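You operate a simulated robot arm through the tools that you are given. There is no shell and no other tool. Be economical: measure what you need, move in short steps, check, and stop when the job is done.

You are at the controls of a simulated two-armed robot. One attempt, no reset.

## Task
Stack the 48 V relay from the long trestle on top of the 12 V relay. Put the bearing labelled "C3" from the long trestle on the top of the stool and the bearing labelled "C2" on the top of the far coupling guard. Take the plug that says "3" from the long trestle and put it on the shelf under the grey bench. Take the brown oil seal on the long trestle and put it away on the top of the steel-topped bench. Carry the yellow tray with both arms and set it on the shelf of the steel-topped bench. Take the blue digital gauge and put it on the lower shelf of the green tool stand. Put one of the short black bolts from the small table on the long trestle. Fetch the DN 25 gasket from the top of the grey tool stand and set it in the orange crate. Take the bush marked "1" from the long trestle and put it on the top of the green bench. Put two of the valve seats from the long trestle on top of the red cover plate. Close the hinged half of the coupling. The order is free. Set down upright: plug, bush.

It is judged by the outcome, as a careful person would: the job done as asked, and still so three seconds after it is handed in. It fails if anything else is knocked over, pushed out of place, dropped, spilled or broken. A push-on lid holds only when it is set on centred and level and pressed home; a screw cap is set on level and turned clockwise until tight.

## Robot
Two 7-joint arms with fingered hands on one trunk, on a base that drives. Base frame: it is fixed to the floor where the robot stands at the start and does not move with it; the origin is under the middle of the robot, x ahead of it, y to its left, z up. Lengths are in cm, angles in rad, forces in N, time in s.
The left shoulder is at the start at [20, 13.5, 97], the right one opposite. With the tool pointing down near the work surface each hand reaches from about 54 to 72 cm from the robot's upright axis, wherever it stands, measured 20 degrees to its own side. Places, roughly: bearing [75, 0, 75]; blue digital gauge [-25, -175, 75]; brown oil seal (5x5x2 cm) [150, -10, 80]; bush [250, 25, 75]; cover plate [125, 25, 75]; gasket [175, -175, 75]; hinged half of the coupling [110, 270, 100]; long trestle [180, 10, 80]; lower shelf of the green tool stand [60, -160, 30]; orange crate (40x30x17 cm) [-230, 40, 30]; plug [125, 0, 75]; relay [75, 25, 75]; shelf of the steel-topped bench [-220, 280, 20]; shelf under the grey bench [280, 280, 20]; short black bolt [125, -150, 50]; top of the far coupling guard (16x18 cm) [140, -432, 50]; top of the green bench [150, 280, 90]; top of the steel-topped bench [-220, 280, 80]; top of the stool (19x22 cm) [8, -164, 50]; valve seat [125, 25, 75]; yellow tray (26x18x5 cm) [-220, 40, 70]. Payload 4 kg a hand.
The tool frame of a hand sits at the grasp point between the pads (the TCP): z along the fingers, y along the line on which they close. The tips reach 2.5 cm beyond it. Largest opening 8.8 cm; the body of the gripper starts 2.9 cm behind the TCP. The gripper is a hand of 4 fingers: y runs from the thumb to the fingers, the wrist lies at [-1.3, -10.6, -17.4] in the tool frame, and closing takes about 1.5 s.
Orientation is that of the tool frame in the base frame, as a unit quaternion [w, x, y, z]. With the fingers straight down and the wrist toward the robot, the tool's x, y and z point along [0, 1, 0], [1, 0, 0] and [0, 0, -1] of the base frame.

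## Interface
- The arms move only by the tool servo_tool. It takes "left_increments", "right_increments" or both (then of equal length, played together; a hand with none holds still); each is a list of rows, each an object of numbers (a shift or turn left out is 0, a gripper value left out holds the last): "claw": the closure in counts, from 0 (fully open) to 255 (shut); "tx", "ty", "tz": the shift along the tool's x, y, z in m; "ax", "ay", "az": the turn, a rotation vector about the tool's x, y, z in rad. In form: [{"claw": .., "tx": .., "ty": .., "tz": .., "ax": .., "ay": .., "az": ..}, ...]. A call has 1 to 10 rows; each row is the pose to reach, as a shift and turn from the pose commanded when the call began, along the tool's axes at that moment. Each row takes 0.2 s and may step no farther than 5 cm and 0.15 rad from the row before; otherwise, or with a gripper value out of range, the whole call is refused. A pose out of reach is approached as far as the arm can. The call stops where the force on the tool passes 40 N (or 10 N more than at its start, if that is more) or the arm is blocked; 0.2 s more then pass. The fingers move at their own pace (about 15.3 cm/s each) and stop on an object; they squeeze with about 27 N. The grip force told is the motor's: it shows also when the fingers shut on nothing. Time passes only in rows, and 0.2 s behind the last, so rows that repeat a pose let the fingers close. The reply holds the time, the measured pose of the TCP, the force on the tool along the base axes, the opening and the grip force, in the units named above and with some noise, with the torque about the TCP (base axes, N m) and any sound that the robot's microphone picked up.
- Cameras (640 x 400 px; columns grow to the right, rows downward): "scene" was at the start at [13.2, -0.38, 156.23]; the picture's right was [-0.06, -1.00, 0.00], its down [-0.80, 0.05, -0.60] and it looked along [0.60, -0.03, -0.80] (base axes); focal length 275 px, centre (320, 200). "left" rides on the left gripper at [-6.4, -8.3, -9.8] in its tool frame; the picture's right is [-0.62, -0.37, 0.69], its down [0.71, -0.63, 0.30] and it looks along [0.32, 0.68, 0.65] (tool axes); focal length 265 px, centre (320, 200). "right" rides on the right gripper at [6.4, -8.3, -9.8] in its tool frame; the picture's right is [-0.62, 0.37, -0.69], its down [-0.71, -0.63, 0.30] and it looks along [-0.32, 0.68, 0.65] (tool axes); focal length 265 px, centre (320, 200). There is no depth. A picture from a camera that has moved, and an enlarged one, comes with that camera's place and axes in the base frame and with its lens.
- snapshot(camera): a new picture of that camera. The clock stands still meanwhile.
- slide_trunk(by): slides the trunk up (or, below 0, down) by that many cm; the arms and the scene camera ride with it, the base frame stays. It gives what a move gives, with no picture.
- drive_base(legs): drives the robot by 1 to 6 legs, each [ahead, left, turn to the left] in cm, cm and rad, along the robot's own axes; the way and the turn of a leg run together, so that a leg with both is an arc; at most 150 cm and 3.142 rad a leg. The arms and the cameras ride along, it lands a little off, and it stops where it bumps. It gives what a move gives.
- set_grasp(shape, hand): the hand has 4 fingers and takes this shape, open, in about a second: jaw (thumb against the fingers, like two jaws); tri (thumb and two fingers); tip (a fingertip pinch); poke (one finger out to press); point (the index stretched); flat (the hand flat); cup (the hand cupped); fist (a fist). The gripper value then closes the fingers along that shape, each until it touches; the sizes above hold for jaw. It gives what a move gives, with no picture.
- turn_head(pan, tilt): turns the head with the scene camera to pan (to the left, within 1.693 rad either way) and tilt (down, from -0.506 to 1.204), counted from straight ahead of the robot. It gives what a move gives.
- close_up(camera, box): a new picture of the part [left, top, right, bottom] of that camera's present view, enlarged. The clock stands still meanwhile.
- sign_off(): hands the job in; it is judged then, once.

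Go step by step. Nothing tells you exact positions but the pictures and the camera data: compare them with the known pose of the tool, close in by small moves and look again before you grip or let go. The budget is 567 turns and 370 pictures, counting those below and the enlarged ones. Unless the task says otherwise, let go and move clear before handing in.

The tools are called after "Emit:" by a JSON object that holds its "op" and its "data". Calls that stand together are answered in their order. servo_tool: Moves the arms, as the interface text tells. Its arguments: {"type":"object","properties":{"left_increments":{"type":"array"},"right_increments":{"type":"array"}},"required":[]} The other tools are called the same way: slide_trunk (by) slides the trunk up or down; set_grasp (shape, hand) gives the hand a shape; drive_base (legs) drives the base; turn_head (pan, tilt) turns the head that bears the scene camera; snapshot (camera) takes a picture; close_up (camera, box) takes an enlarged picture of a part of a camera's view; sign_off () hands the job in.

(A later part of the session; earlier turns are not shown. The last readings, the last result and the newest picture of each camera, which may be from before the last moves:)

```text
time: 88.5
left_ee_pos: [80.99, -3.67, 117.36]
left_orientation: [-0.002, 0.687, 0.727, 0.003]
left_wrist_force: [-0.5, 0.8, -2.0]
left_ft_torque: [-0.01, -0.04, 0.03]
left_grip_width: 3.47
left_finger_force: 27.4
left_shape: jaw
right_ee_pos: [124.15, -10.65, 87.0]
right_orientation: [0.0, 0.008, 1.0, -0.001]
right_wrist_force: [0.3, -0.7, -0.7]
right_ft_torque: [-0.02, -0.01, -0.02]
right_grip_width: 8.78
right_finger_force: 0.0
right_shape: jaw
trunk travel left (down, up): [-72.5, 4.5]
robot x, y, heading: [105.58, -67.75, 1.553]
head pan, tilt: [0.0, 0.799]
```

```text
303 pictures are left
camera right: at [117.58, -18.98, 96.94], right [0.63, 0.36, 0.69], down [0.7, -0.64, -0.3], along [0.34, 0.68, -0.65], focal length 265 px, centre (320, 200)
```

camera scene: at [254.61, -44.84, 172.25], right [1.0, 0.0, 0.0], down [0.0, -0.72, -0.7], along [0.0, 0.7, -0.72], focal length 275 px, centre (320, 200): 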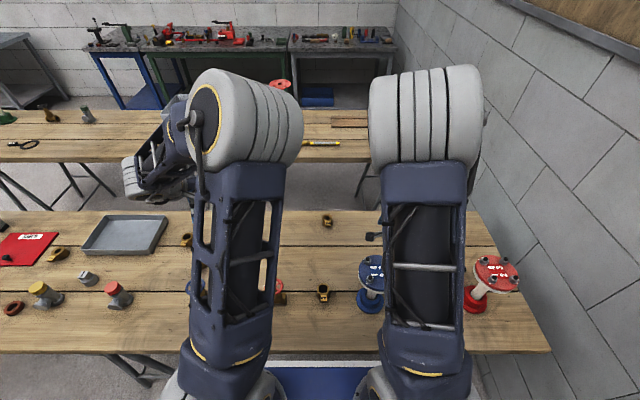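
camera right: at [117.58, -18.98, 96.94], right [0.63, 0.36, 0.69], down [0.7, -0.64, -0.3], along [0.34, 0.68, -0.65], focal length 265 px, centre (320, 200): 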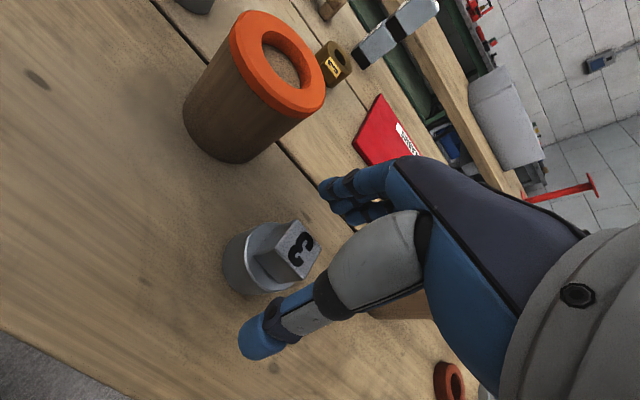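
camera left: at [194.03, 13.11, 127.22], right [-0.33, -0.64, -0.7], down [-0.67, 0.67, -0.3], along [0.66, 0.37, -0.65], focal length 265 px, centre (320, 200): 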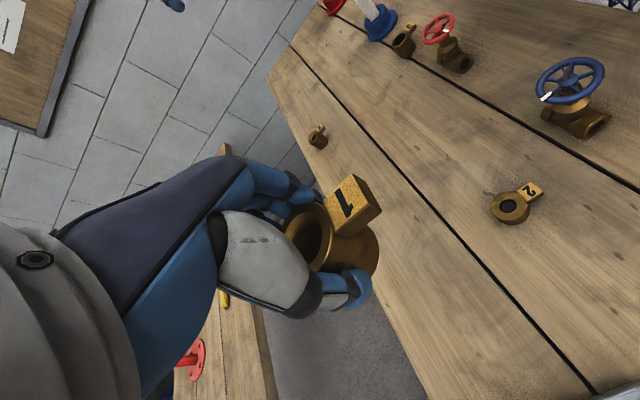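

Emit:
{"op": "servo_tool", "data": {"right_increments": [{"tz": 0.02}, {"tz": 0.037}, {"tz": 0.037}]}}

Emit:
{"op": "servo_tool", "data": {"right_increments": [{"claw": 255}, {"claw": 255}, {"claw": 255}, {"claw": 255}, {"claw": 255}, {"claw": 255}, {"claw": 255}, {"claw": 255}, {"claw": 255}]}}

Emit:
{"op": "servo_tool", "data": {"right_increments": [{"tz": -0.04}, {"tz": -0.09}, {"tz": -0.14}, {"tz": -0.19}, {"tz": -0.24}, {"tz": -0.29}, {"tz": -0.34}]}}

Emit:
{"op": "snapshot", "data": {"camera": "right"}}

```text
time: 89.3
left_ee_pos: [80.9, -3.57, 117.34]
left_orientation: [-0.003, 0.687, 0.727, 0.002]
left_wrist_force: [0.0, 0.5, -2.6]
left_ft_torque: [0.01, 0.02, 0.0]
left_grip_width: 3.48
left_finger_force: 26.8
left_shape: jaw
right_ee_pos: [123.91, -10.15, 86.6]
right_orientation: [0.0, 0.008, 1.0, 0.0]
right_wrist_force: [0.0, 0.1, -0.8]
right_ft_torque: [-0.02, -0.02, 0.03]
right_grip_width: 8.79
right_finger_force: 0.0
right_shape: jaw
right hand out of reach, approached as far as the arm can: row 1, 2, 3
trunk travel left (down, up): [-72.5, 4.5]
robot x, y, heading: [105.34, -67.69, 1.552]
head pan, tilt: [0.0, 0.799]
```

```text
time: 91.3
left_ee_pos: [80.85, -3.63, 117.37]
left_orientation: [-0.003, 0.687, 0.727, 0.003]
left_wrist_force: [0.8, 0.2, -3.0]
left_ft_torque: [0.01, 0.03, -0.01]
left_grip_width: 3.48
left_finger_force: 27.3
left_shape: jaw
right_ee_pos: [123.94, -10.16, 86.62]
right_orientation: [0.0, 0.009, 1.0, 0.0]
right_wrist_force: [0.0, -0.4, -0.6]
right_ft_torque: [-0.02, 0.01, 0.0]
right_grip_width: 2.04
right_finger_force: 26.7
right_shape: jaw
trunk travel left (down, up): [-72.5, 4.5]
robot x, y, heading: [105.76, -67.99, 1.556]
head pan, tilt: [0.0, 0.799]
```

```text
time: 92.9
left_ee_pos: [80.92, -3.61, 117.46]
left_orientation: [-0.003, 0.687, 0.727, 0.003]
left_wrist_force: [-0.7, -0.2, -2.9]
left_ft_torque: [0.0, -0.03, 0.06]
left_grip_width: 3.49
left_finger_force: 27.4
left_shape: jaw
right_ee_pos: [123.97, -10.17, 120.68]
right_orientation: [0.0, 0.008, 1.0, 0.0]
right_wrist_force: [-0.1, 1.2, -3.9]
right_ft_torque: [0.04, 0.0, -0.01]
right_grip_width: 1.95
right_finger_force: 27.0
right_shape: jaw
trunk travel left (down, up): [-72.5, 4.5]
robot x, y, heading: [105.57, -67.72, 1.555]
head pan, tilt: [0.0, 0.799]
```

```text
302 pictures are left
camera right: at [117.32, -18.51, 130.65], right [0.63, 0.36, 0.69], down [0.7, -0.64, -0.3], along [0.34, 0.68, -0.65], focal length 265 px, centre (320, 200)
```

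right: 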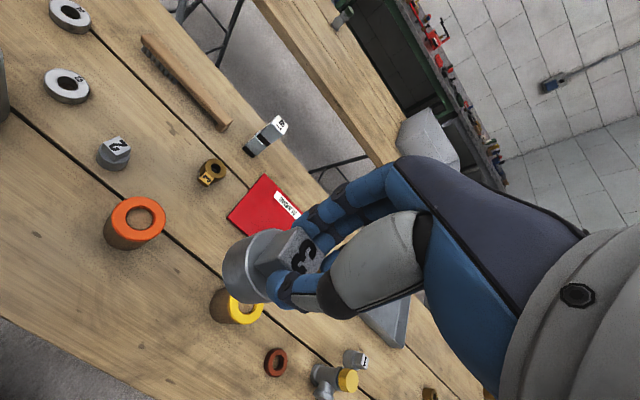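

Plug is held by its square head. Both hands loaded, I drive out of the corridor to the left and then toward the green/grey benches.

Emit:
{"op": "drive_base", "data": {"legs": [[0, 150, 0.015]]}}

Emit:
{"op": "turn_head", "data": {"pan": 0.0, "tilt": 0.5}}

Emit:
{"op": "snapshot", "data": {"camera": "scene"}}

```text
time: 100.4
left_ee_pos: [-70.53, -2.84, 117.45]
left_orientation: [-0.002, 0.681, 0.733, 0.002]
left_wrist_force: [0.6, 1.1, -2.9]
left_ft_torque: [0.0, -0.04, 0.0]
left_grip_width: 3.43
left_finger_force: 27.1
left_shape: jaw
right_ee_pos: [-27.38, -8.58, 120.71]
right_orientation: [0.0, 0.0, 1.0, 0.0]
right_wrist_force: [-0.2, 0.2, -4.5]
right_ft_torque: [0.05, -0.02, -0.02]
right_grip_width: 1.98
right_finger_force: 26.8
right_shape: jaw
trunk travel left (down, up): [-72.5, 4.5]
robot x, y, heading: [-45.16, -66.27, 1.571]
head pan, tilt: [0.0, 0.799]
```

```text
time: 101.2
left_ee_pos: [-70.54, -2.76, 117.37]
left_orientation: [-0.003, 0.681, 0.733, 0.002]
left_wrist_force: [-0.2, -0.2, -2.8]
left_ft_torque: [0.04, 0.03, -0.01]
left_grip_width: 3.44
left_finger_force: 27.1
left_shape: jaw
right_ee_pos: [-27.27, -8.53, 120.68]
right_orientation: [0.0, 0.0, 1.0, -0.002]
right_wrist_force: [0.2, 0.8, -3.5]
right_ft_torque: [0.03, -0.02, -0.01]
right_grip_width: 1.95
right_finger_force: 27.3
right_shape: jaw
trunk travel left (down, up): [-72.5, 4.5]
robot x, y, heading: [-44.74, -66.07, 1.571]
head pan, tilt: [0.0, 0.499]
```

```text
301 pictures are left
camera scene: at [-44.94, -51.25, 174.84], right [1.0, 0.0, 0.0], down [0.0, -0.48, -0.88], along [0.0, 0.88, -0.48], focal length 275 px, centre (320, 200)
```

scene: 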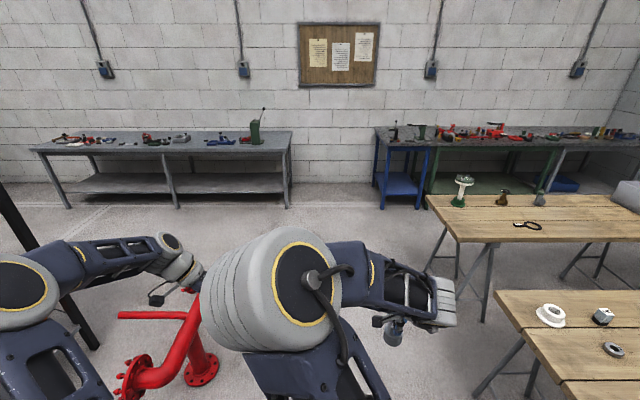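

A red pipe stands to the left at x≈-110; my lane is clear. I drive ahead toward the benches.

Emit:
{"op": "drive_base", "data": {"legs": [[0, -8, 0], [150, 0, 0], [100, 0, 0]]}}

Emit:
{"op": "turn_head", "data": {"pan": -0.8, "tilt": 0.5}}

Emit:
{"op": "snapshot", "data": {"camera": "scene"}}

```text
time: 114.0
left_ee_pos: [-63.99, 245.6, 117.43]
left_orientation: [-0.002, 0.679, 0.734, 0.002]
left_wrist_force: [-0.2, -0.8, -3.0]
left_ft_torque: [0.02, -0.01, 0.04]
left_grip_width: 3.46
left_finger_force: 26.7
left_shape: jaw
right_ee_pos: [-21.02, 239.8, 120.68]
right_orientation: [-0.001, -0.002, 1.0, -0.001]
right_wrist_force: [0.3, 0.2, -4.6]
right_ft_torque: [0.03, 0.02, 0.0]
right_grip_width: 1.92
right_finger_force: 26.6
right_shape: jaw
trunk travel left (down, up): [-72.5, 4.5]
robot x, y, heading: [-38.61, 182.03, 1.579]
head pan, tilt: [0.0, 0.499]
```

```text
time: 115.1
left_ee_pos: [-63.99, 245.5, 117.36]
left_orientation: [-0.003, 0.679, 0.734, 0.003]
left_wrist_force: [0.0, -0.3, -2.2]
left_ft_torque: [0.01, 0.03, 0.02]
left_grip_width: 3.46
left_finger_force: 26.9
left_shape: jaw
right_ee_pos: [-20.99, 239.77, 120.6]
right_orientation: [-0.001, -0.003, 1.0, 0.0]
right_wrist_force: [0.7, -0.5, -3.9]
right_ft_torque: [0.01, -0.03, -0.02]
right_grip_width: 1.93
right_finger_force: 26.9
right_shape: jaw
trunk travel left (down, up): [-72.5, 4.5]
robot x, y, heading: [-37.99, 182.33, 1.575]
head pan, tilt: [-0.799, 0.499]
```

```text
300 pictures are left
camera scene: at [-31.8, 194.44, 174.85], right [0.7, -0.71, 0.0], down [-0.34, -0.34, -0.88], along [0.63, 0.62, -0.48], focal length 275 px, centre (320, 200)
```

scene: 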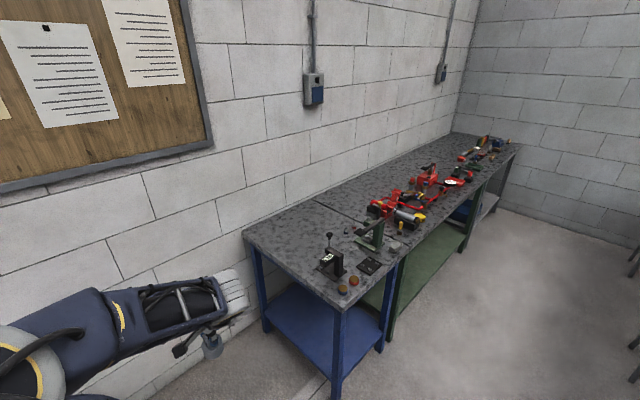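

Bench fronts are at y≈245; the lane between left table (y≤132) and benches is wide enough. I move right to the green bench.

Emit:
{"op": "drive_base", "data": {"legs": [[6, 0, -0.006], [0, -140, 0], [0, -40, 0]]}}

Emit:
{"op": "turn_head", "data": {"pan": 0.0, "tilt": 0.7}}

Emit:
{"op": "snapshot", "data": {"camera": "scene"}}

```text
time: 124.7
left_ee_pos: [114.94, 252.05, 117.4]
left_orientation: [-0.002, 0.681, 0.732, 0.003]
left_wrist_force: [-0.6, -0.5, -3.0]
left_ft_torque: [-0.02, 0.01, -0.02]
left_grip_width: 3.43
left_finger_force: 26.3
left_shape: jaw
right_ee_pos: [158.2, 246.27, 120.71]
right_orientation: [0.0, 0.0, 1.0, -0.001]
right_wrist_force: [0.5, 0.7, -2.9]
right_ft_torque: [0.03, -0.03, 0.01]
right_grip_width: 1.94
right_finger_force: 27.3
right_shape: jaw
trunk travel left (down, up): [-72.5, 4.5]
robot x, y, heading: [140.58, 188.17, 1.571]
head pan, tilt: [-0.799, 0.499]
```

```text
time: 125.8
left_ee_pos: [115.03, 252.14, 117.26]
left_orientation: [-0.003, 0.68, 0.733, 0.003]
left_wrist_force: [0.2, 0.4, -2.6]
left_ft_torque: [0.04, 0.02, -0.02]
left_grip_width: 3.44
left_finger_force: 27.3
left_shape: jaw
right_ee_pos: [158.22, 246.11, 120.7]
right_orientation: [-0.001, 0.0, 1.0, -0.001]
right_wrist_force: [0.2, 0.4, -3.3]
right_ft_torque: [0.04, 0.05, 0.01]
right_grip_width: 1.96
right_finger_force: 26.8
right_shape: jaw
trunk travel left (down, up): [-72.5, 4.5]
robot x, y, heading: [140.54, 188.57, 1.566]
head pan, tilt: [0.0, 0.7]
```

```text
299 pictures are left
camera scene: at [140.56, 203.07, 173.08], right [1.0, 0.0, 0.0], down [0.0, -0.64, -0.76], along [0.0, 0.76, -0.64], focal length 275 px, centre (320, 200)
```

scene: 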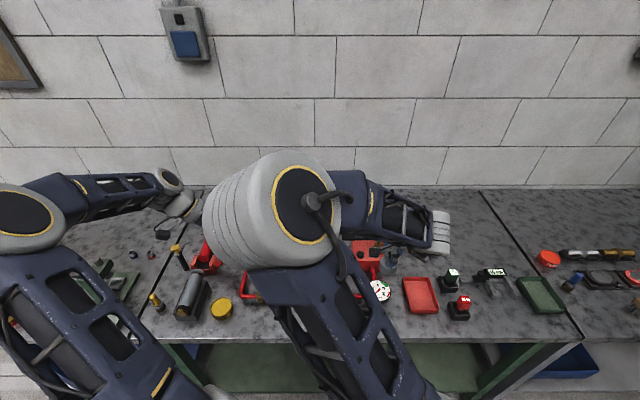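

The bench is cluttered; I look with the hand cameras for a free spot and the coupling.

Emit:
{"op": "snapshot", "data": {"camera": "left"}}

Emit:
{"op": "snapshot", "data": {"camera": "right"}}

Emit:
{"op": "close_up", "data": {"camera": "scene", "box": [120, 180, 580, 350]}}

```text
298 pictures are left
camera left: at [107.18, 245.09, 127.17], right [-0.32, -0.64, -0.7], down [-0.68, 0.67, -0.3], along [0.66, 0.38, -0.65], focal length 265 px, centre (320, 200)
```

left: 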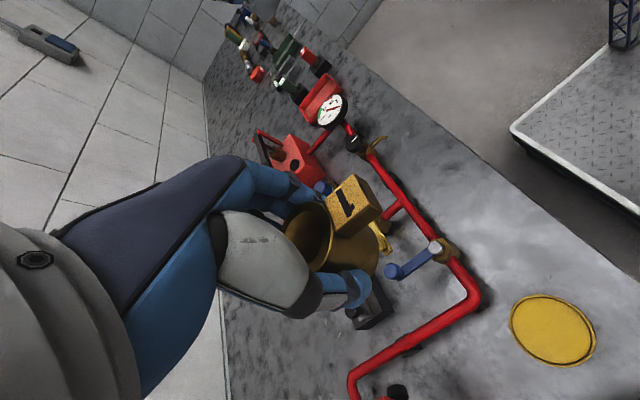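

```text
297 pictures are left
camera right: at [151.71, 237.84, 130.62], right [0.62, 0.37, 0.69], down [0.71, -0.63, -0.3], along [0.32, 0.68, -0.65], focal length 265 px, centre (320, 200)
```

right: 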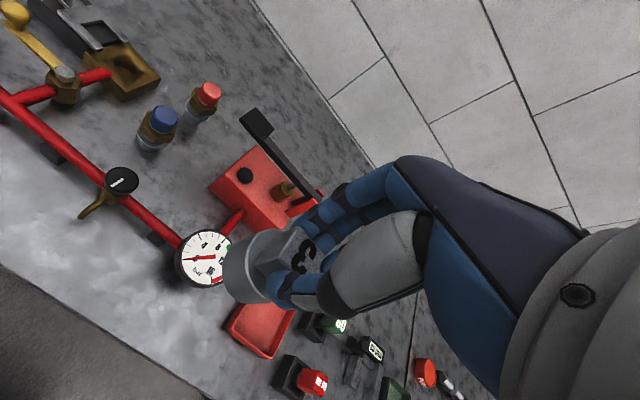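

```text
1.39 times, centred on (350, 265) of scene
camera zoom: at [140.56, 203.07, 173.08], right [1.0, 0.0, 0.0], down [0.0, -0.64, -0.76], along [0.0, 0.76, -0.64], focal length 382 px, centre (278, 110)
```

zoom: 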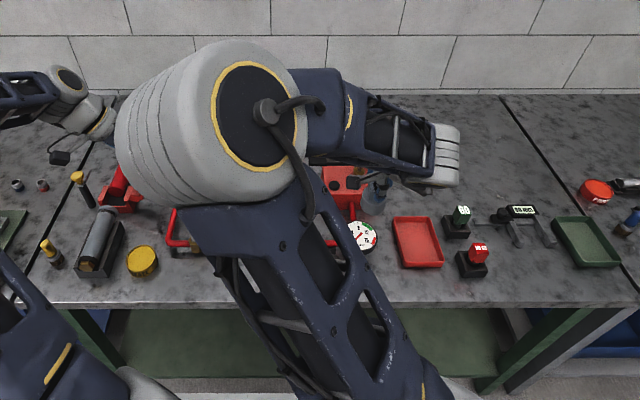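

The back of the bench is emptier. I move right ~60 cm to see the area near x≈190-215.

Emit:
{"op": "drive_base", "data": {"legs": [[0, -62, 0]]}}

Emit:
{"op": "snapshot", "data": {"camera": "scene"}}

Emit:
{"op": "snapshot", "data": {"camera": "left"}}

```text
time: 129.3
left_ee_pos: [176.63, 252.06, 117.36]
left_orientation: [-0.002, 0.682, 0.731, 0.002]
left_wrist_force: [-0.4, 0.4, -2.7]
left_ft_torque: [-0.02, 0.0, 0.02]
left_grip_width: 3.45
left_finger_force: 26.7
left_shape: jaw
right_ee_pos: [219.81, 246.1, 120.63]
right_orientation: [0.0, 0.002, 1.0, 0.0]
right_wrist_force: [-0.5, -0.2, -3.5]
right_ft_torque: [0.01, 0.0, 0.01]
right_grip_width: 1.96
right_finger_force: 27.4
right_shape: jaw
trunk travel left (down, up): [-72.5, 4.5]
robot x, y, heading: [202.63, 188.59, 1.573]
head pan, tilt: [0.0, 0.7]
```

```text
295 pictures are left
camera scene: at [202.1, 202.95, 173.07], right [1.0, 0.0, 0.0], down [0.0, -0.64, -0.76], along [0.0, 0.76, -0.64], focal length 275 px, centre (320, 200)
```

scene: 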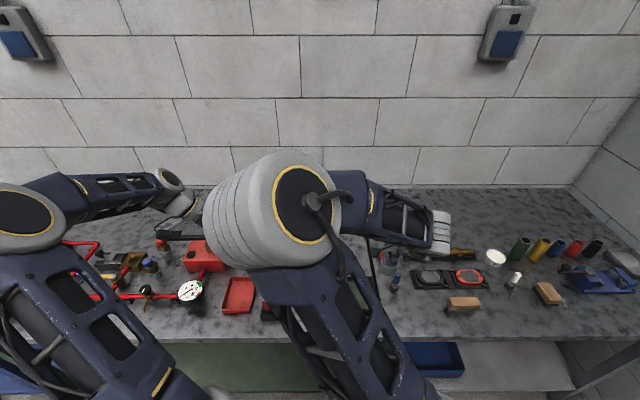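

```text
294 pictures are left
camera left: at [168.87, 245.08, 127.17], right [-0.32, -0.64, -0.7], down [-0.68, 0.67, -0.3], along [0.66, 0.38, -0.65], focal length 265 px, centre (320, 200)
```

left: 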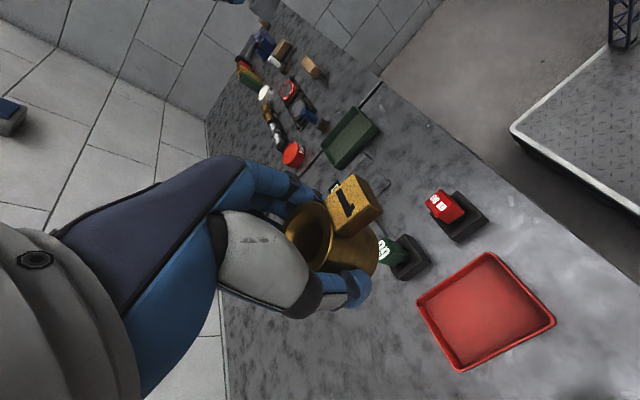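

A free spot behind the red tray at (178, 271) suits the bush. I go ahead 17 cm and bring the bush over it.

Emit:
{"op": "drive_base", "data": {"legs": [[17, 0, 0]]}}

Emit:
{"op": "servo_tool", "data": {"left_increments": [{"tz": 0.04}, {"tz": 0.08}, {"tz": 0.12}]}}

Emit:
{"op": "snapshot", "data": {"camera": "left"}}

```text
time: 130.7
left_ee_pos: [176.56, 269.28, 117.34]
left_orientation: [-0.002, 0.681, 0.732, 0.002]
left_wrist_force: [-0.1, -0.7, -2.5]
left_ft_torque: [0.04, 0.03, -0.01]
left_grip_width: 3.44
left_finger_force: 27.0
left_shape: jaw
right_ee_pos: [219.75, 263.42, 120.62]
right_orientation: [0.0, 0.0, 1.0, -0.001]
right_wrist_force: [0.6, -1.4, -3.0]
right_ft_torque: [0.0, 0.0, 0.05]
right_grip_width: 1.94
right_finger_force: 26.8
right_shape: jaw
trunk travel left (down, up): [-72.5, 4.5]
robot x, y, heading: [202.21, 205.77, 1.569]
head pan, tilt: [0.0, 0.7]
```

```text
time: 131.5
left_ee_pos: [176.71, 269.43, 105.21]
left_orientation: [-0.003, 0.681, 0.732, 0.003]
left_wrist_force: [-0.1, 0.2, -3.9]
left_ft_torque: [0.01, 0.03, 0.02]
left_grip_width: 3.45
left_finger_force: 26.8
left_shape: jaw
right_ee_pos: [219.89, 263.46, 120.6]
right_orientation: [0.0, 0.0, 1.0, -0.001]
right_wrist_force: [0.0, -0.4, -3.8]
right_ft_torque: [0.04, -0.01, -0.02]
right_grip_width: 1.96
right_finger_force: 27.4
right_shape: jaw
trunk travel left (down, up): [-72.5, 4.5]
robot x, y, heading: [202.42, 205.35, 1.566]
head pan, tilt: [0.0, 0.7]
```

```text
293 pictures are left
camera left: at [168.89, 262.37, 115.03], right [-0.32, -0.64, -0.7], down [-0.68, 0.67, -0.3], along [0.66, 0.38, -0.65], focal length 265 px, centre (320, 200)
```

left: 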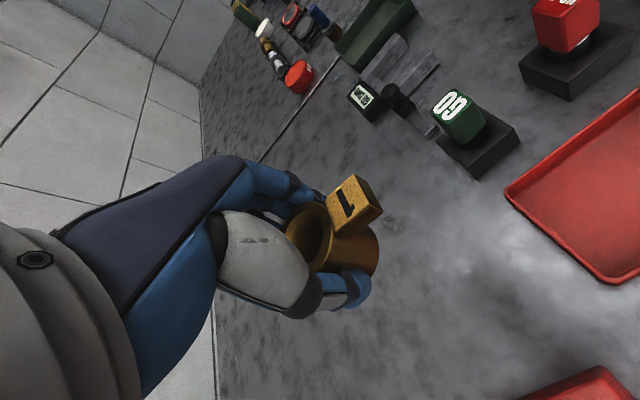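

Emit:
{"op": "servo_tool", "data": {"left_increments": [{"ty": 0.03, "tx": 0.01}, {"ty": 0.03, "tx": 0.01, "tz": 0.04}, {"ty": 0.03, "tx": 0.01, "tz": 0.08}, {"ty": 0.03, "tx": 0.01, "tz": 0.1}]}}

Emit:
{"op": "snapshot", "data": {"camera": "left"}}

```text
time: 132.5
left_ee_pos: [179.36, 270.64, 95.48]
left_orientation: [-0.001, 0.682, 0.732, 0.002]
left_wrist_force: [-1.4, -0.2, -2.5]
left_ft_torque: [0.04, 0.02, 0.0]
left_grip_width: 3.45
left_finger_force: 26.7
left_shape: jaw
right_ee_pos: [219.69, 263.49, 120.68]
right_orientation: [0.001, -0.001, 1.0, -0.002]
right_wrist_force: [0.5, -0.2, -2.9]
right_ft_torque: [0.02, 0.0, 0.0]
right_grip_width: 1.97
right_finger_force: 26.8
right_shape: jaw
trunk travel left (down, up): [-72.5, 4.5]
robot x, y, heading: [202.47, 205.76, 1.572]
head pan, tilt: [0.0, 0.7]
```

```text
292 pictures are left
camera left: at [171.64, 263.71, 105.29], right [-0.32, -0.64, -0.7], down [-0.68, 0.67, -0.3], along [0.66, 0.38, -0.65], focal length 265 px, centre (320, 200)
```

left: 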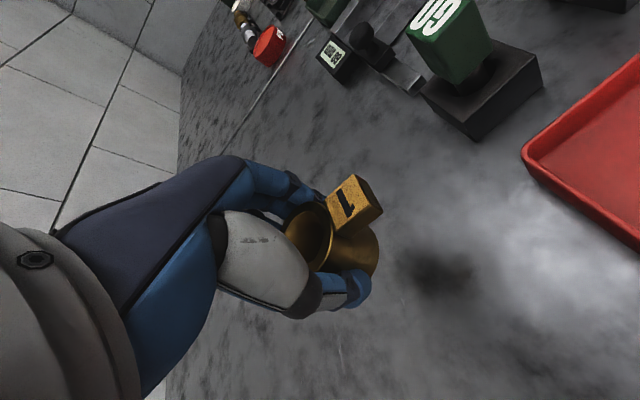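

Emit:
{"op": "servo_tool", "data": {"left_increments": [{"tz": 0.008}, {"tz": 0.014}, {"tz": 0.018}, {"tz": 0.021}]}}

Emit:
{"op": "snapshot", "data": {"camera": "left"}}

```text
time: 133.5
left_ee_pos: [179.49, 270.76, 93.26]
left_orientation: [-0.002, 0.682, 0.732, 0.002]
left_wrist_force: [-0.9, -0.4, -3.1]
left_ft_torque: [0.0, -0.02, 0.01]
left_grip_width: 3.45
left_finger_force: 27.0
left_shape: jaw
right_ee_pos: [219.74, 263.36, 120.64]
right_orientation: [0.001, 0.001, 1.0, -0.001]
right_wrist_force: [-0.8, 0.2, -3.8]
right_ft_torque: [0.06, -0.02, 0.01]
right_grip_width: 1.95
right_finger_force: 27.1
right_shape: jaw
trunk travel left (down, up): [-72.5, 4.5]
robot x, y, heading: [202.23, 205.74, 1.566]
head pan, tilt: [0.0, 0.7]
```

```text
291 pictures are left
camera left: at [171.65, 263.75, 103.09], right [-0.32, -0.64, -0.7], down [-0.68, 0.67, -0.3], along [0.66, 0.38, -0.65], focal length 265 px, centre (320, 200)
```

left: 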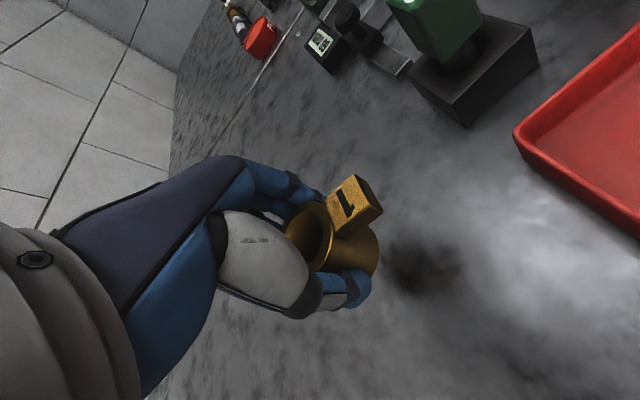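

Emit:
{"op": "servo_tool", "data": {"left_increments": [{"tz": 0.003}, {"tz": 0.005}, {"tz": 0.007}, {"tz": 0.009}, {"tz": 0.011}, {"tz": 0.013}, {"tz": 0.015}]}}

Emit:
{"op": "close_up", "data": {"camera": "left", "box": [260, 160, 500, 310]}}

```text
time: 135.1
left_ee_pos: [179.54, 270.65, 91.83]
left_orientation: [-0.002, 0.681, 0.732, 0.002]
left_wrist_force: [0.3, 0.1, -3.0]
left_ft_torque: [0.0, 0.04, -0.02]
left_grip_width: 3.44
left_finger_force: 27.3
left_shape: jaw
right_ee_pos: [219.75, 263.58, 120.65]
right_orientation: [-0.001, 0.0, 1.0, -0.001]
right_wrist_force: [0.2, 0.8, -3.9]
right_ft_torque: [0.01, 0.0, 0.0]
right_grip_width: 1.98
right_finger_force: 27.3
right_shape: jaw
trunk travel left (down, up): [-72.5, 4.5]
robot x, y, heading: [201.74, 205.87, 1.566]
head pan, tilt: [0.0, 0.7]
```

```text
2.67 times, centred on (380, 235) of left
camera zoom: at [171.71, 263.63, 101.6], right [-0.32, -0.64, -0.7], down [-0.68, 0.67, -0.3], along [0.66, 0.38, -0.65], focal length 708 px, centre (160, 107)
```

zoom: 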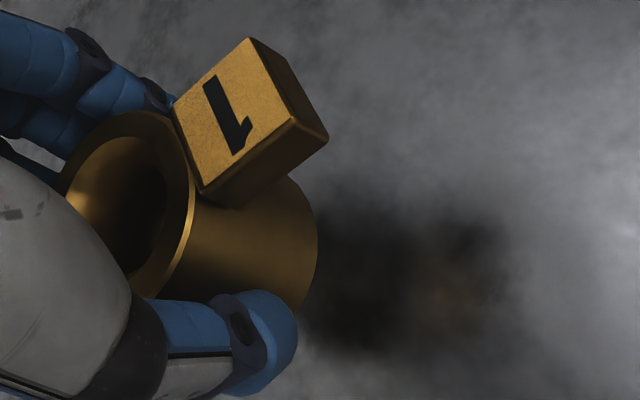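

Emit:
{"op": "servo_tool", "data": {"left_increments": [{"tz": 0.003}, {"tz": 0.006}, {"tz": 0.009}, {"tz": 0.012}, {"tz": 0.015}, {"tz": 0.018}, {"tz": 0.021}]}}

Emit:
{"op": "close_up", "data": {"camera": "left", "box": [260, 160, 500, 310]}}

```text
time: 136.7
left_ee_pos: [179.49, 270.72, 89.72]
left_orientation: [-0.001, 0.682, 0.731, 0.001]
left_wrist_force: [-0.4, 0.0, -2.5]
left_ft_torque: [0.02, 0.0, 0.01]
left_grip_width: 3.44
left_finger_force: 27.1
left_shape: jaw
right_ee_pos: [219.79, 263.4, 120.77]
right_orientation: [0.0, 0.0, 1.0, -0.001]
right_wrist_force: [-0.4, 0.6, -3.9]
right_ft_torque: [0.05, 0.0, 0.02]
right_grip_width: 1.93
right_finger_force: 27.5
right_shape: jaw
trunk travel left (down, up): [-72.5, 4.5]
robot x, y, heading: [202.11, 205.89, 1.569]
head pan, tilt: [0.0, 0.7]
```

```text
2.67 times, centred on (380, 235) of left
camera zoom: at [171.7, 263.72, 99.41], right [-0.32, -0.64, -0.7], down [-0.68, 0.67, -0.3], along [0.66, 0.38, -0.65], focal length 708 px, centre (160, 107)
```

zoom: 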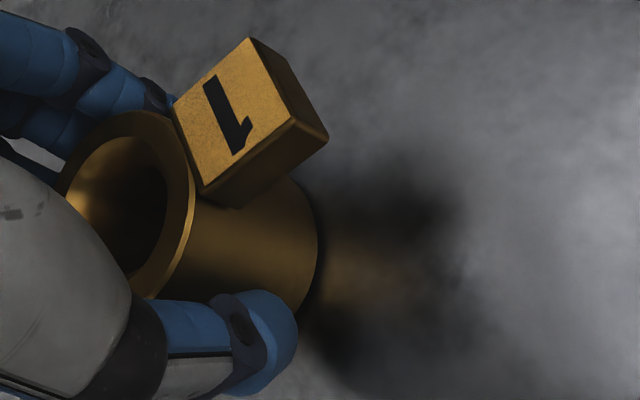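

Emit:
{"op": "servo_tool", "data": {"left_increments": [{"tz": 0.003}, {"tz": 0.006}, {"tz": 0.009}, {"tz": 0.012}, {"tz": 0.015}, {"tz": 0.018}, {"tz": 0.021}]}}

Emit:
{"op": "close_up", "data": {"camera": "left", "box": [260, 160, 500, 310]}}

```text
time: 137.9
left_ee_pos: [179.61, 270.99, 88.76]
left_orientation: [-0.004, 0.68, 0.733, 0.004]
left_wrist_force: [-3.8, -4.7, 24.4]
left_ft_torque: [-0.12, 0.0, -0.05]
left_grip_width: 3.67
left_finger_force: 27.3
left_shape: jaw
right_ee_pos: [219.7, 263.42, 120.66]
right_orientation: [0.0, 0.0, 1.0, 0.0]
right_wrist_force: [0.0, 0.0, -3.8]
right_ft_torque: [0.01, -0.01, 0.01]
right_grip_width: 1.97
right_finger_force: 26.5
right_shape: jaw
trunk travel left (down, up): [-72.5, 4.5]
robot x, y, heading: [202.47, 205.98, 1.569]
head pan, tilt: [0.0, 0.7]
stopped in row 5 (left hand): the force on the tool passed its limit at 41 N (the readings are from after the stop); the commanded pose is now the measured one
```

```text
2.67 times, centred on (380, 235) of left
camera zoom: at [171.72, 263.83, 98.45], right [-0.32, -0.64, -0.7], down [-0.68, 0.67, -0.3], along [0.66, 0.38, -0.65], focal length 708 px, centre (160, 107)
```

zoom: 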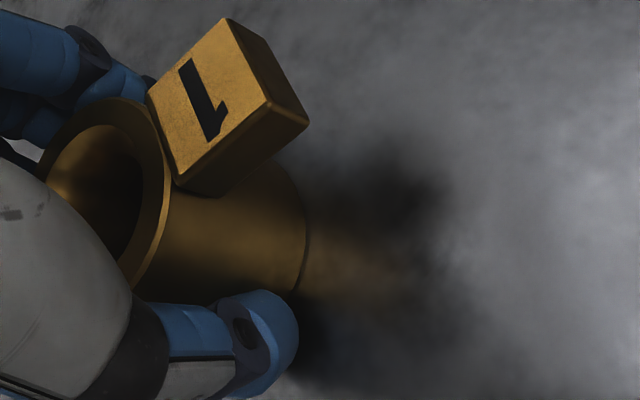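

Contact with the bench (top z≈85.5). I release and lift.

Emit:
{"op": "servo_tool", "data": {"left_increments": [{"tz": -0.001}, {"tz": -0.001}, {"tz": -0.001, "claw": 150}, {"tz": -0.001, "claw": 110}, {"tz": -0.001, "claw": 50}, {"tz": -0.001, "claw": 0}, {"tz": -0.001, "claw": 0}, {"tz": -0.001, "claw": 0}, {"tz": -0.001, "claw": 0}]}}

Emit:
{"op": "servo_tool", "data": {"left_increments": [{"tz": -0.04}, {"tz": -0.08}, {"tz": -0.12}, {"tz": -0.16}, {"tz": -0.2}, {"tz": -0.24}, {"tz": -0.28}]}}

Emit:
{"op": "snapshot", "data": {"camera": "left"}}

```text
time: 139.9
left_ee_pos: [179.53, 270.93, 88.65]
left_orientation: [-0.003, 0.681, 0.732, 0.004]
left_wrist_force: [-0.1, 0.2, 0.0]
left_ft_torque: [-0.02, 0.01, -0.01]
left_grip_width: 8.8
left_finger_force: 0.0
left_shape: jaw
right_ee_pos: [219.75, 263.45, 120.6]
right_orientation: [0.0, 0.001, 1.0, -0.001]
right_wrist_force: [0.0, 0.5, -2.9]
right_ft_torque: [0.02, -0.02, 0.0]
right_grip_width: 1.94
right_finger_force: 27.0
right_shape: jaw
trunk travel left (down, up): [-72.5, 4.5]
robot x, y, heading: [202.52, 205.75, 1.571]
head pan, tilt: [0.0, 0.7]
```

```text
time: 141.5
left_ee_pos: [179.66, 270.44, 116.72]
left_orientation: [-0.003, 0.681, 0.733, 0.003]
left_wrist_force: [-1.1, -0.7, -0.2]
left_ft_torque: [0.0, 0.01, -0.01]
left_grip_width: 8.79
left_finger_force: 0.2
left_shape: jaw
right_ee_pos: [219.73, 263.55, 120.67]
right_orientation: [0.0, 0.0, 1.0, -0.001]
right_wrist_force: [0.5, -0.4, -3.6]
right_ft_torque: [0.04, -0.02, 0.01]
right_grip_width: 1.97
right_finger_force: 26.5
right_shape: jaw
trunk travel left (down, up): [-72.5, 4.5]
robot x, y, heading: [202.11, 205.74, 1.567]
head pan, tilt: [0.0, 0.7]
```

```text
287 pictures are left
camera left: at [171.81, 263.38, 126.51], right [-0.32, -0.64, -0.7], down [-0.68, 0.67, -0.3], along [0.66, 0.38, -0.65], focal length 265 px, centre (320, 200)
```

left: 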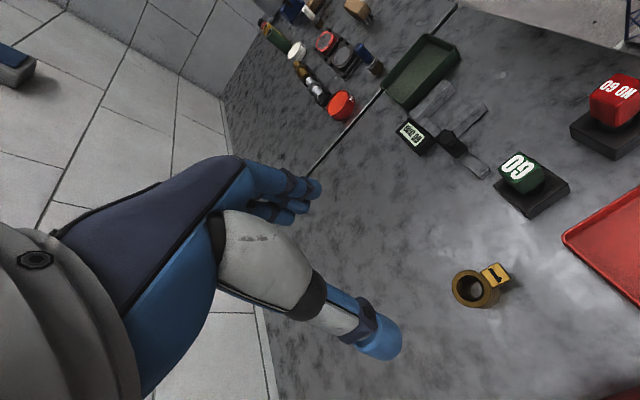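

Bush stands upright on the green bench. Now for the plug on the low shelf: first I retract both arms toward the body.

Emit:
{"op": "servo_tool", "data": {"left_increments": [{"az": -0.15, "tx": -0.015}, {"az": -0.3, "tx": -0.03}, {"az": -0.45, "tx": -0.045}, {"az": -0.6, "tx": -0.06}, {"az": -0.75, "tx": -0.075}, {"az": -0.9, "tx": -0.09}, {"az": -1.05, "tx": -0.1}, {"az": -1.2, "tx": -0.11}, {"az": -1.35, "tx": -0.12}, {"az": -1.5, "tx": -0.13}], "right_increments": [{"ty": -0.01}, {"ty": -0.02}, {"ty": -0.03}, {"ty": -0.04}, {"ty": -0.05}, {"ty": -0.06}, {"ty": -0.06}, {"ty": -0.06}, {"ty": -0.06}, {"ty": -0.06}]}}

Emit:
{"op": "drive_base", "data": {"legs": [[-28, 0, 0], [0, -62, 0]]}}

Emit:
{"op": "turn_head", "data": {"pan": 0.0, "tilt": 0.9}}

Emit:
{"op": "snapshot", "data": {"camera": "scene"}}

```text
time: 143.7
left_ee_pos: [179.42, 259.97, 117.37]
left_orientation: [0.001, -0.003, 1.0, 0.006]
left_wrist_force: [-0.7, 0.4, 0.0]
left_ft_torque: [0.03, 0.04, 0.02]
left_grip_width: 8.8
left_finger_force: 0.2
left_shape: jaw
left hand out of reach, approached as far as the arm can: row 9, 10
right_ee_pos: [220.41, 259.53, 121.72]
right_orientation: [0.0, 0.0, 1.0, 0.0]
right_wrist_force: [-0.3, 0.3, -3.2]
right_ft_torque: [0.05, -0.01, 0.02]
right_grip_width: 1.95
right_finger_force: 26.6
right_shape: jaw
right hand out of reach, approached as far as the arm can: row 4, 5, 6, 7, 8, 9, 10
trunk travel left (down, up): [-72.5, 4.5]
robot x, y, heading: [202.27, 205.72, 1.57]
head pan, tilt: [0.0, 0.7]
```

```text
time: 148.7
left_ee_pos: [241.82, 232.11, 117.3]
left_orientation: [0.0, -0.002, 1.0, 0.005]
left_wrist_force: [0.1, -0.3, 0.7]
left_ft_torque: [0.02, 0.01, 0.0]
left_grip_width: 8.79
left_finger_force: 0.1
left_shape: jaw
right_ee_pos: [282.8, 231.52, 121.73]
right_orientation: [0.0, 0.0, 1.0, -0.001]
right_wrist_force: [-0.1, -0.1, -3.4]
right_ft_torque: [-0.02, 0.02, 0.0]
right_grip_width: 1.95
right_finger_force: 26.4
right_shape: jaw
trunk travel left (down, up): [-72.5, 4.5]
robot x, y, heading: [264.7, 177.51, 1.568]
head pan, tilt: [0.0, 0.7]
```

```text
time: 149.4
left_ee_pos: [241.86, 232.14, 117.35]
left_orientation: [-0.001, -0.002, 1.0, 0.005]
left_wrist_force: [-1.0, -0.6, -0.3]
left_ft_torque: [0.01, -0.02, -0.02]
left_grip_width: 8.79
left_finger_force: 0.0
left_shape: jaw
right_ee_pos: [282.85, 231.49, 121.69]
right_orientation: [0.0, 0.0, 1.0, -0.002]
right_wrist_force: [0.6, 0.4, -3.3]
right_ft_torque: [0.02, 0.0, -0.01]
right_grip_width: 1.94
right_finger_force: 26.9
right_shape: jaw
trunk travel left (down, up): [-72.5, 4.5]
robot x, y, heading: [264.87, 177.39, 1.572]
head pan, tilt: [0.0, 0.901]
```

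```text
286 pictures are left
camera scene: at [264.47, 191.39, 171.47], right [1.0, 0.0, 0.0], down [0.0, -0.78, -0.62], along [0.0, 0.62, -0.78], focal length 275 px, centre (320, 200)
```

scene: 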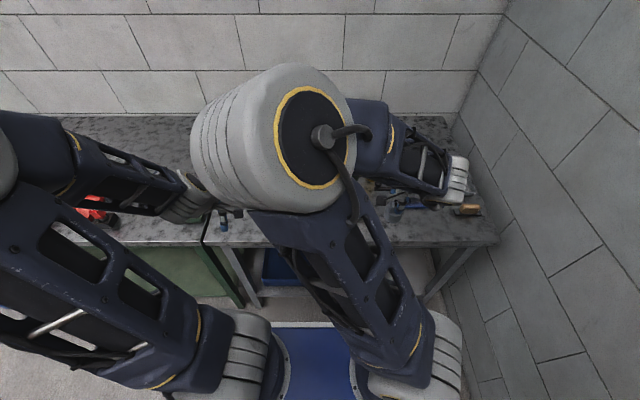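

I back a little more for clearance, then lower the trunk in front of the bench.

Emit:
{"op": "drive_base", "data": {"legs": [[-5, 0, 0]]}}

Emit:
{"op": "slide_trunk", "data": {"by": -30}}

Emit:
{"op": "snapshot", "data": {"camera": "right"}}

Emit:
{"op": "snapshot", "data": {"camera": "left"}}

```text
time: 150.4
left_ee_pos: [241.82, 227.11, 117.32]
left_orientation: [0.0, -0.002, 1.0, 0.004]
left_wrist_force: [0.1, 0.4, 0.1]
left_ft_torque: [-0.05, -0.02, -0.01]
left_grip_width: 8.79
left_finger_force: 0.0
left_shape: jaw
right_ee_pos: [282.89, 226.68, 121.6]
right_orientation: [0.0, 0.001, 1.0, -0.001]
right_wrist_force: [-0.3, -1.0, -2.9]
right_ft_torque: [0.05, 0.04, 0.0]
right_grip_width: 1.98
right_finger_force: 27.2
right_shape: jaw
trunk travel left (down, up): [-72.5, 4.5]
robot x, y, heading: [264.82, 173.02, 1.575]
head pan, tilt: [0.0, 0.901]
```

```text
time: 153.4
left_ee_pos: [241.84, 227.11, 87.39]
left_orientation: [0.0, -0.001, 1.0, 0.004]
left_wrist_force: [-1.1, -0.8, -0.1]
left_ft_torque: [-0.02, 0.01, 0.0]
left_grip_width: 8.77
left_finger_force: 0.0
left_shape: jaw
right_ee_pos: [282.74, 226.5, 91.61]
right_orientation: [0.0, 0.0, 1.0, -0.001]
right_wrist_force: [0.1, 0.9, -3.4]
right_ft_torque: [0.03, 0.0, 0.0]
right_grip_width: 1.96
right_finger_force: 26.6
right_shape: jaw
trunk travel left (down, up): [-42.5, 34.5]
robot x, y, heading: [264.85, 172.84, 1.574]
head pan, tilt: [0.0, 0.901]
```

```text
285 pictures are left
camera right: at [276.35, 218.16, 101.65], right [0.62, 0.37, 0.69], down [0.71, -0.63, -0.3], along [0.32, 0.68, -0.66], focal length 265 px, centre (320, 200)
```

right: 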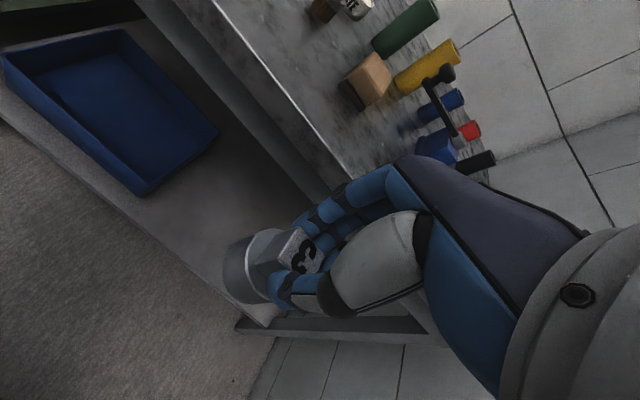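

```text
284 pictures are left
camera left: at [248.27, 218.72, 97.11], right [0.62, -0.36, -0.7], down [-0.71, -0.63, -0.31], along [-0.33, 0.69, -0.65], focal length 265 px, centre (320, 200)
```

left: 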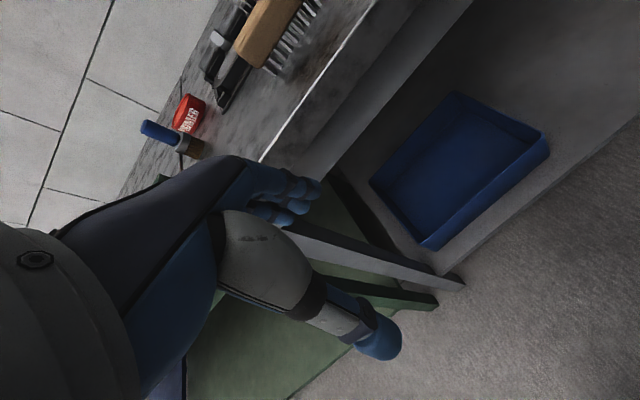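

The shelf has a blue bin at x≈238–269; free space right of it around (285, 262). I lower further.

Emit:
{"op": "slide_trunk", "data": {"by": -38}}

Emit:
{"op": "turn_head", "data": {"pan": 0.0, "tilt": 0.5}}

Emit:
{"op": "snapshot", "data": {"camera": "scene"}}

Emit:
{"op": "snapshot", "data": {"camera": "right"}}

```text
time: 157.0
left_ee_pos: [241.89, 227.14, 49.33]
left_orientation: [0.001, -0.003, 1.0, 0.005]
left_wrist_force: [0.0, 0.5, -0.5]
left_ft_torque: [-0.04, 0.0, 0.01]
left_grip_width: 8.78
left_finger_force: 0.0
left_shape: jaw
right_ee_pos: [282.76, 226.67, 53.71]
right_orientation: [0.0, 0.001, 1.0, -0.001]
right_wrist_force: [-0.2, 1.1, -3.4]
right_ft_torque: [0.0, 0.0, 0.0]
right_grip_width: 1.95
right_finger_force: 26.9
right_shape: jaw
trunk travel left (down, up): [-4.5, 72.5]
robot x, y, heading: [264.67, 172.55, 1.574]
head pan, tilt: [0.0, 0.901]
```

```text
time: 157.9
left_ee_pos: [241.83, 227.16, 49.31]
left_orientation: [0.0, -0.002, 1.0, 0.004]
left_wrist_force: [0.9, -0.1, -0.8]
left_ft_torque: [0.01, -0.01, -0.01]
left_grip_width: 8.79
left_finger_force: 0.1
left_shape: jaw
right_ee_pos: [282.78, 226.5, 53.63]
right_orientation: [0.0, 0.0, 1.0, -0.002]
right_wrist_force: [1.3, 0.0, -4.0]
right_ft_torque: [0.01, 0.01, -0.01]
right_grip_width: 1.94
right_finger_force: 27.2
right_shape: jaw
trunk travel left (down, up): [-4.5, 72.5]
robot x, y, heading: [264.47, 172.98, 1.566]
head pan, tilt: [0.0, 0.499]
```

```text
283 pictures are left
camera scene: at [264.47, 187.93, 106.84], right [1.0, 0.0, 0.0], down [0.0, -0.48, -0.88], along [0.0, 0.88, -0.48], focal length 275 px, centre (320, 200)
```

scene: 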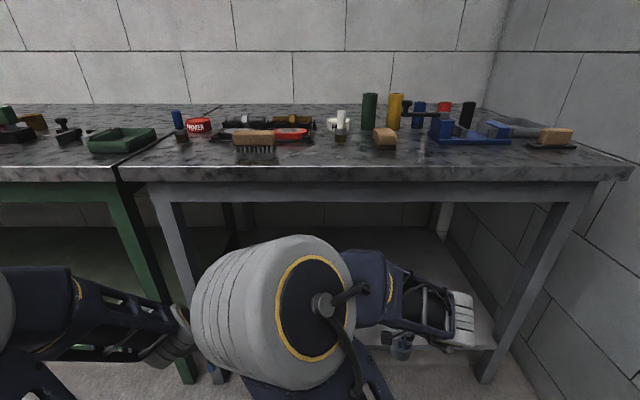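

```text
282 pictures are left
camera right: at [276.35, 218.16, 63.65], right [0.62, 0.37, 0.69], down [0.71, -0.63, -0.3], along [0.32, 0.68, -0.66], focal length 265 px, centre (320, 200)
```

right: 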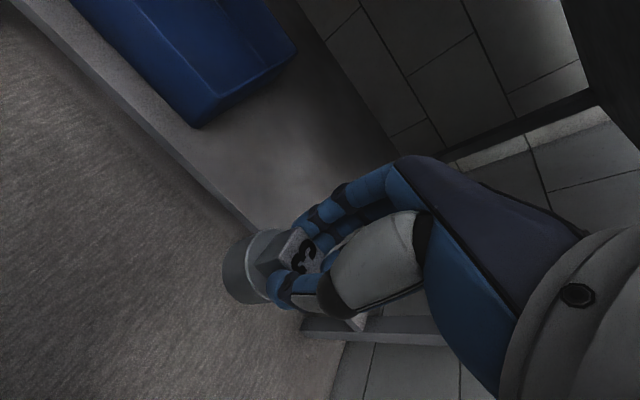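

I lower the right hand in front of the shelf first and check the elbow position.

Emit:
{"op": "servo_tool", "data": {"right_increments": [{"tz": 0.04, "ty": 0.01}, {"tz": 0.08, "ty": 0.02}, {"tz": 0.12, "ty": 0.03}, {"tz": 0.16, "ty": 0.03}, {"tz": 0.2, "ty": 0.03}]}}

Emit:
{"op": "snapshot", "data": {"camera": "scene"}}

```text
time: 159.1
left_ee_pos: [241.83, 227.17, 49.39]
left_orientation: [-0.001, -0.002, 1.0, 0.005]
left_wrist_force: [-0.2, -0.7, 0.5]
left_ft_torque: [0.02, -0.01, 0.02]
left_grip_width: 8.78
left_finger_force: 0.0
left_shape: jaw
right_ee_pos: [282.75, 229.37, 33.66]
right_orientation: [0.001, 0.0, 1.0, -0.001]
right_wrist_force: [-0.2, 0.3, -2.5]
right_ft_torque: [0.02, -0.01, 0.02]
right_grip_width: 1.94
right_finger_force: 27.2
right_shape: jaw
right hand out of reach, approached as far as the arm can: row 1, 2
trunk travel left (down, up): [-4.5, 72.5]
robot x, y, heading: [264.41, 172.53, 1.57]
head pan, tilt: [0.0, 0.499]
```

```text
281 pictures are left
camera scene: at [264.47, 187.93, 106.86], right [1.0, 0.0, 0.0], down [0.0, -0.48, -0.88], along [0.0, 0.88, -0.48], focal length 275 px, centre (320, 200)
```

scene: 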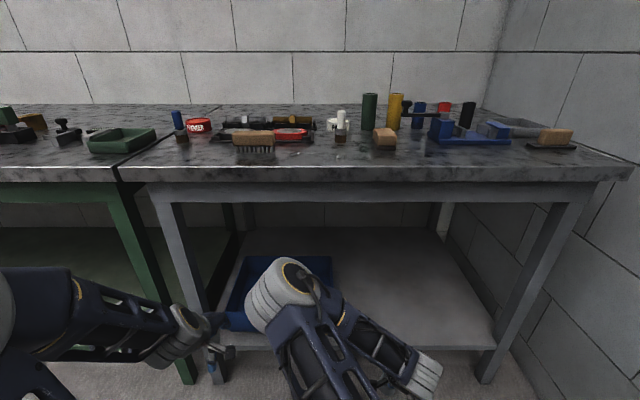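

Right arm is now low enough to go under the bench top. I drive ahead 15 cm and extend.

Emit:
{"op": "drive_base", "data": {"legs": [[15, 0, 0]]}}

Emit:
{"op": "servo_tool", "data": {"right_increments": [{"ty": 0.03}, {"ty": 0.06}, {"ty": 0.09}, {"ty": 0.11}]}}

Emit:
{"op": "snapshot", "data": {"camera": "right"}}

Emit:
{"op": "snapshot", "data": {"camera": "scene"}}

```text
time: 160.5
left_ee_pos: [241.62, 242.11, 49.4]
left_orientation: [-0.001, -0.003, 1.0, 0.005]
left_wrist_force: [0.4, 1.0, -1.1]
left_ft_torque: [0.01, 0.05, -0.01]
left_grip_width: 8.8
left_finger_force: 0.1
left_shape: jaw
right_ee_pos: [282.64, 244.63, 33.71]
right_orientation: [0.0, -0.002, 1.0, -0.002]
right_wrist_force: [-0.1, 0.4, -4.0]
right_ft_torque: [0.04, -0.01, 0.02]
right_grip_width: 1.92
right_finger_force: 26.5
right_shape: jaw
trunk travel left (down, up): [-4.5, 72.5]
robot x, y, heading: [264.42, 187.72, 1.574]
head pan, tilt: [0.0, 0.499]
```

```text
time: 161.5
left_ee_pos: [241.59, 242.07, 49.37]
left_orientation: [0.0, -0.004, 1.0, 0.005]
left_wrist_force: [-0.6, 0.3, 0.2]
left_ft_torque: [0.02, 0.02, -0.02]
left_grip_width: 8.79
left_finger_force: 0.1
left_shape: jaw
right_ee_pos: [282.4, 255.63, 33.81]
right_orientation: [0.001, -0.001, 1.0, -0.001]
right_wrist_force: [-0.6, 0.2, -3.5]
right_ft_torque: [0.08, -0.02, 0.0]
right_grip_width: 1.95
right_finger_force: 27.1
right_shape: jaw
trunk travel left (down, up): [-4.5, 72.5]
robot x, y, heading: [264.54, 187.67, 1.575]
head pan, tilt: [0.0, 0.499]
```

```text
280 pictures are left
camera right: at [276.07, 247.21, 43.72], right [0.62, 0.37, 0.69], down [0.72, -0.63, -0.3], along [0.32, 0.68, -0.66], focal length 265 px, centre (320, 200)
```

right: 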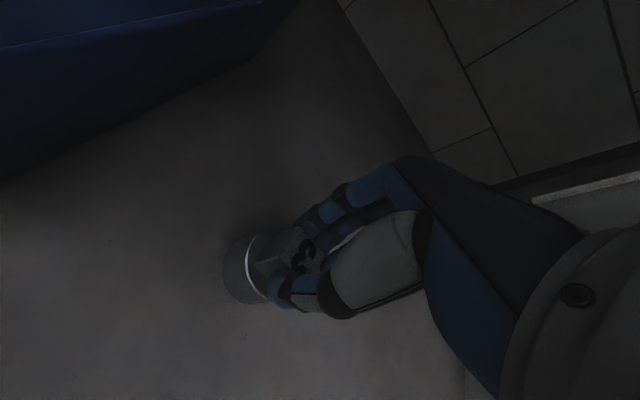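

```text
279 pictures are left
camera scene: at [264.39, 203.09, 106.85], right [1.0, 0.0, 0.0], down [0.0, -0.48, -0.88], along [0.0, 0.88, -0.48], focal length 275 px, centre (320, 200)
```

scene: 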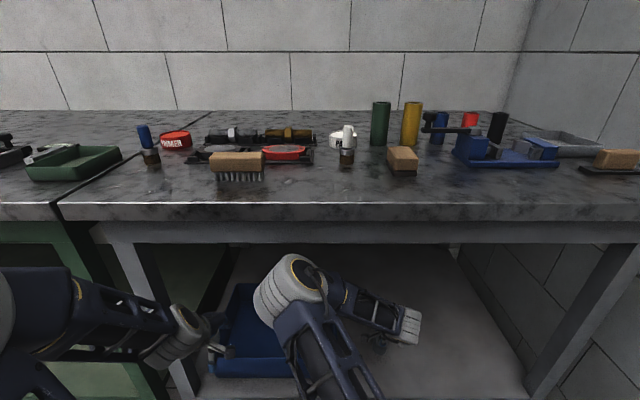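

Emit:
{"op": "servo_tool", "data": {"right_increments": [{"tz": 0.006}, {"tz": 0.012}, {"tz": 0.018}, {"tz": 0.024}, {"tz": 0.03}, {"tz": 0.035}, {"tz": 0.04}, {"tz": 0.045}, {"tz": 0.049}]}}

Emit:
{"op": "close_up", "data": {"camera": "right", "box": [160, 180, 360, 340]}}

```text
time: 163.5
left_ee_pos: [241.58, 242.15, 49.51]
left_orientation: [-0.001, -0.003, 1.0, 0.005]
left_wrist_force: [-0.9, -0.1, 0.1]
left_ft_torque: [0.03, -0.04, -0.03]
left_grip_width: 8.8
left_finger_force: 0.0
left_shape: jaw
right_ee_pos: [282.67, 255.6, 28.98]
right_orientation: [0.0, -0.001, 1.0, 0.0]
right_wrist_force: [-0.6, -2.1, 13.9]
right_ft_torque: [-0.08, 0.01, -0.01]
right_grip_width: 1.95
right_finger_force: 27.3
right_shape: jaw
trunk travel left (down, up): [-4.5, 72.5]
robot x, y, heading: [264.89, 187.85, 1.575]
head pan, tilt: [0.0, 0.499]
```

```text
2.50 times, centred on (260, 260) of right
camera zoom: at [276.16, 247.18, 38.95], right [0.62, 0.37, 0.69], down [0.72, -0.63, -0.3], along [0.32, 0.69, -0.65], focal length 664 px, centre (470, 50)
```

zoom: 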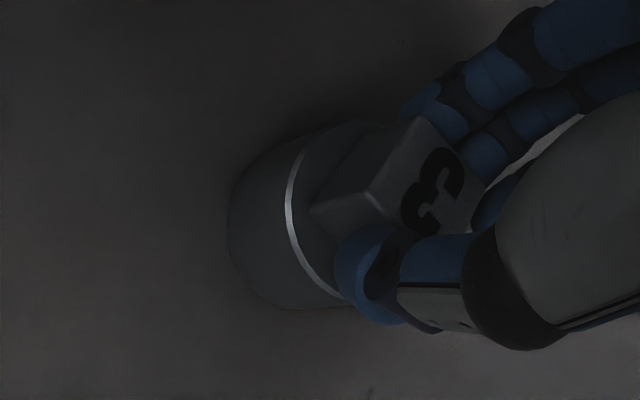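

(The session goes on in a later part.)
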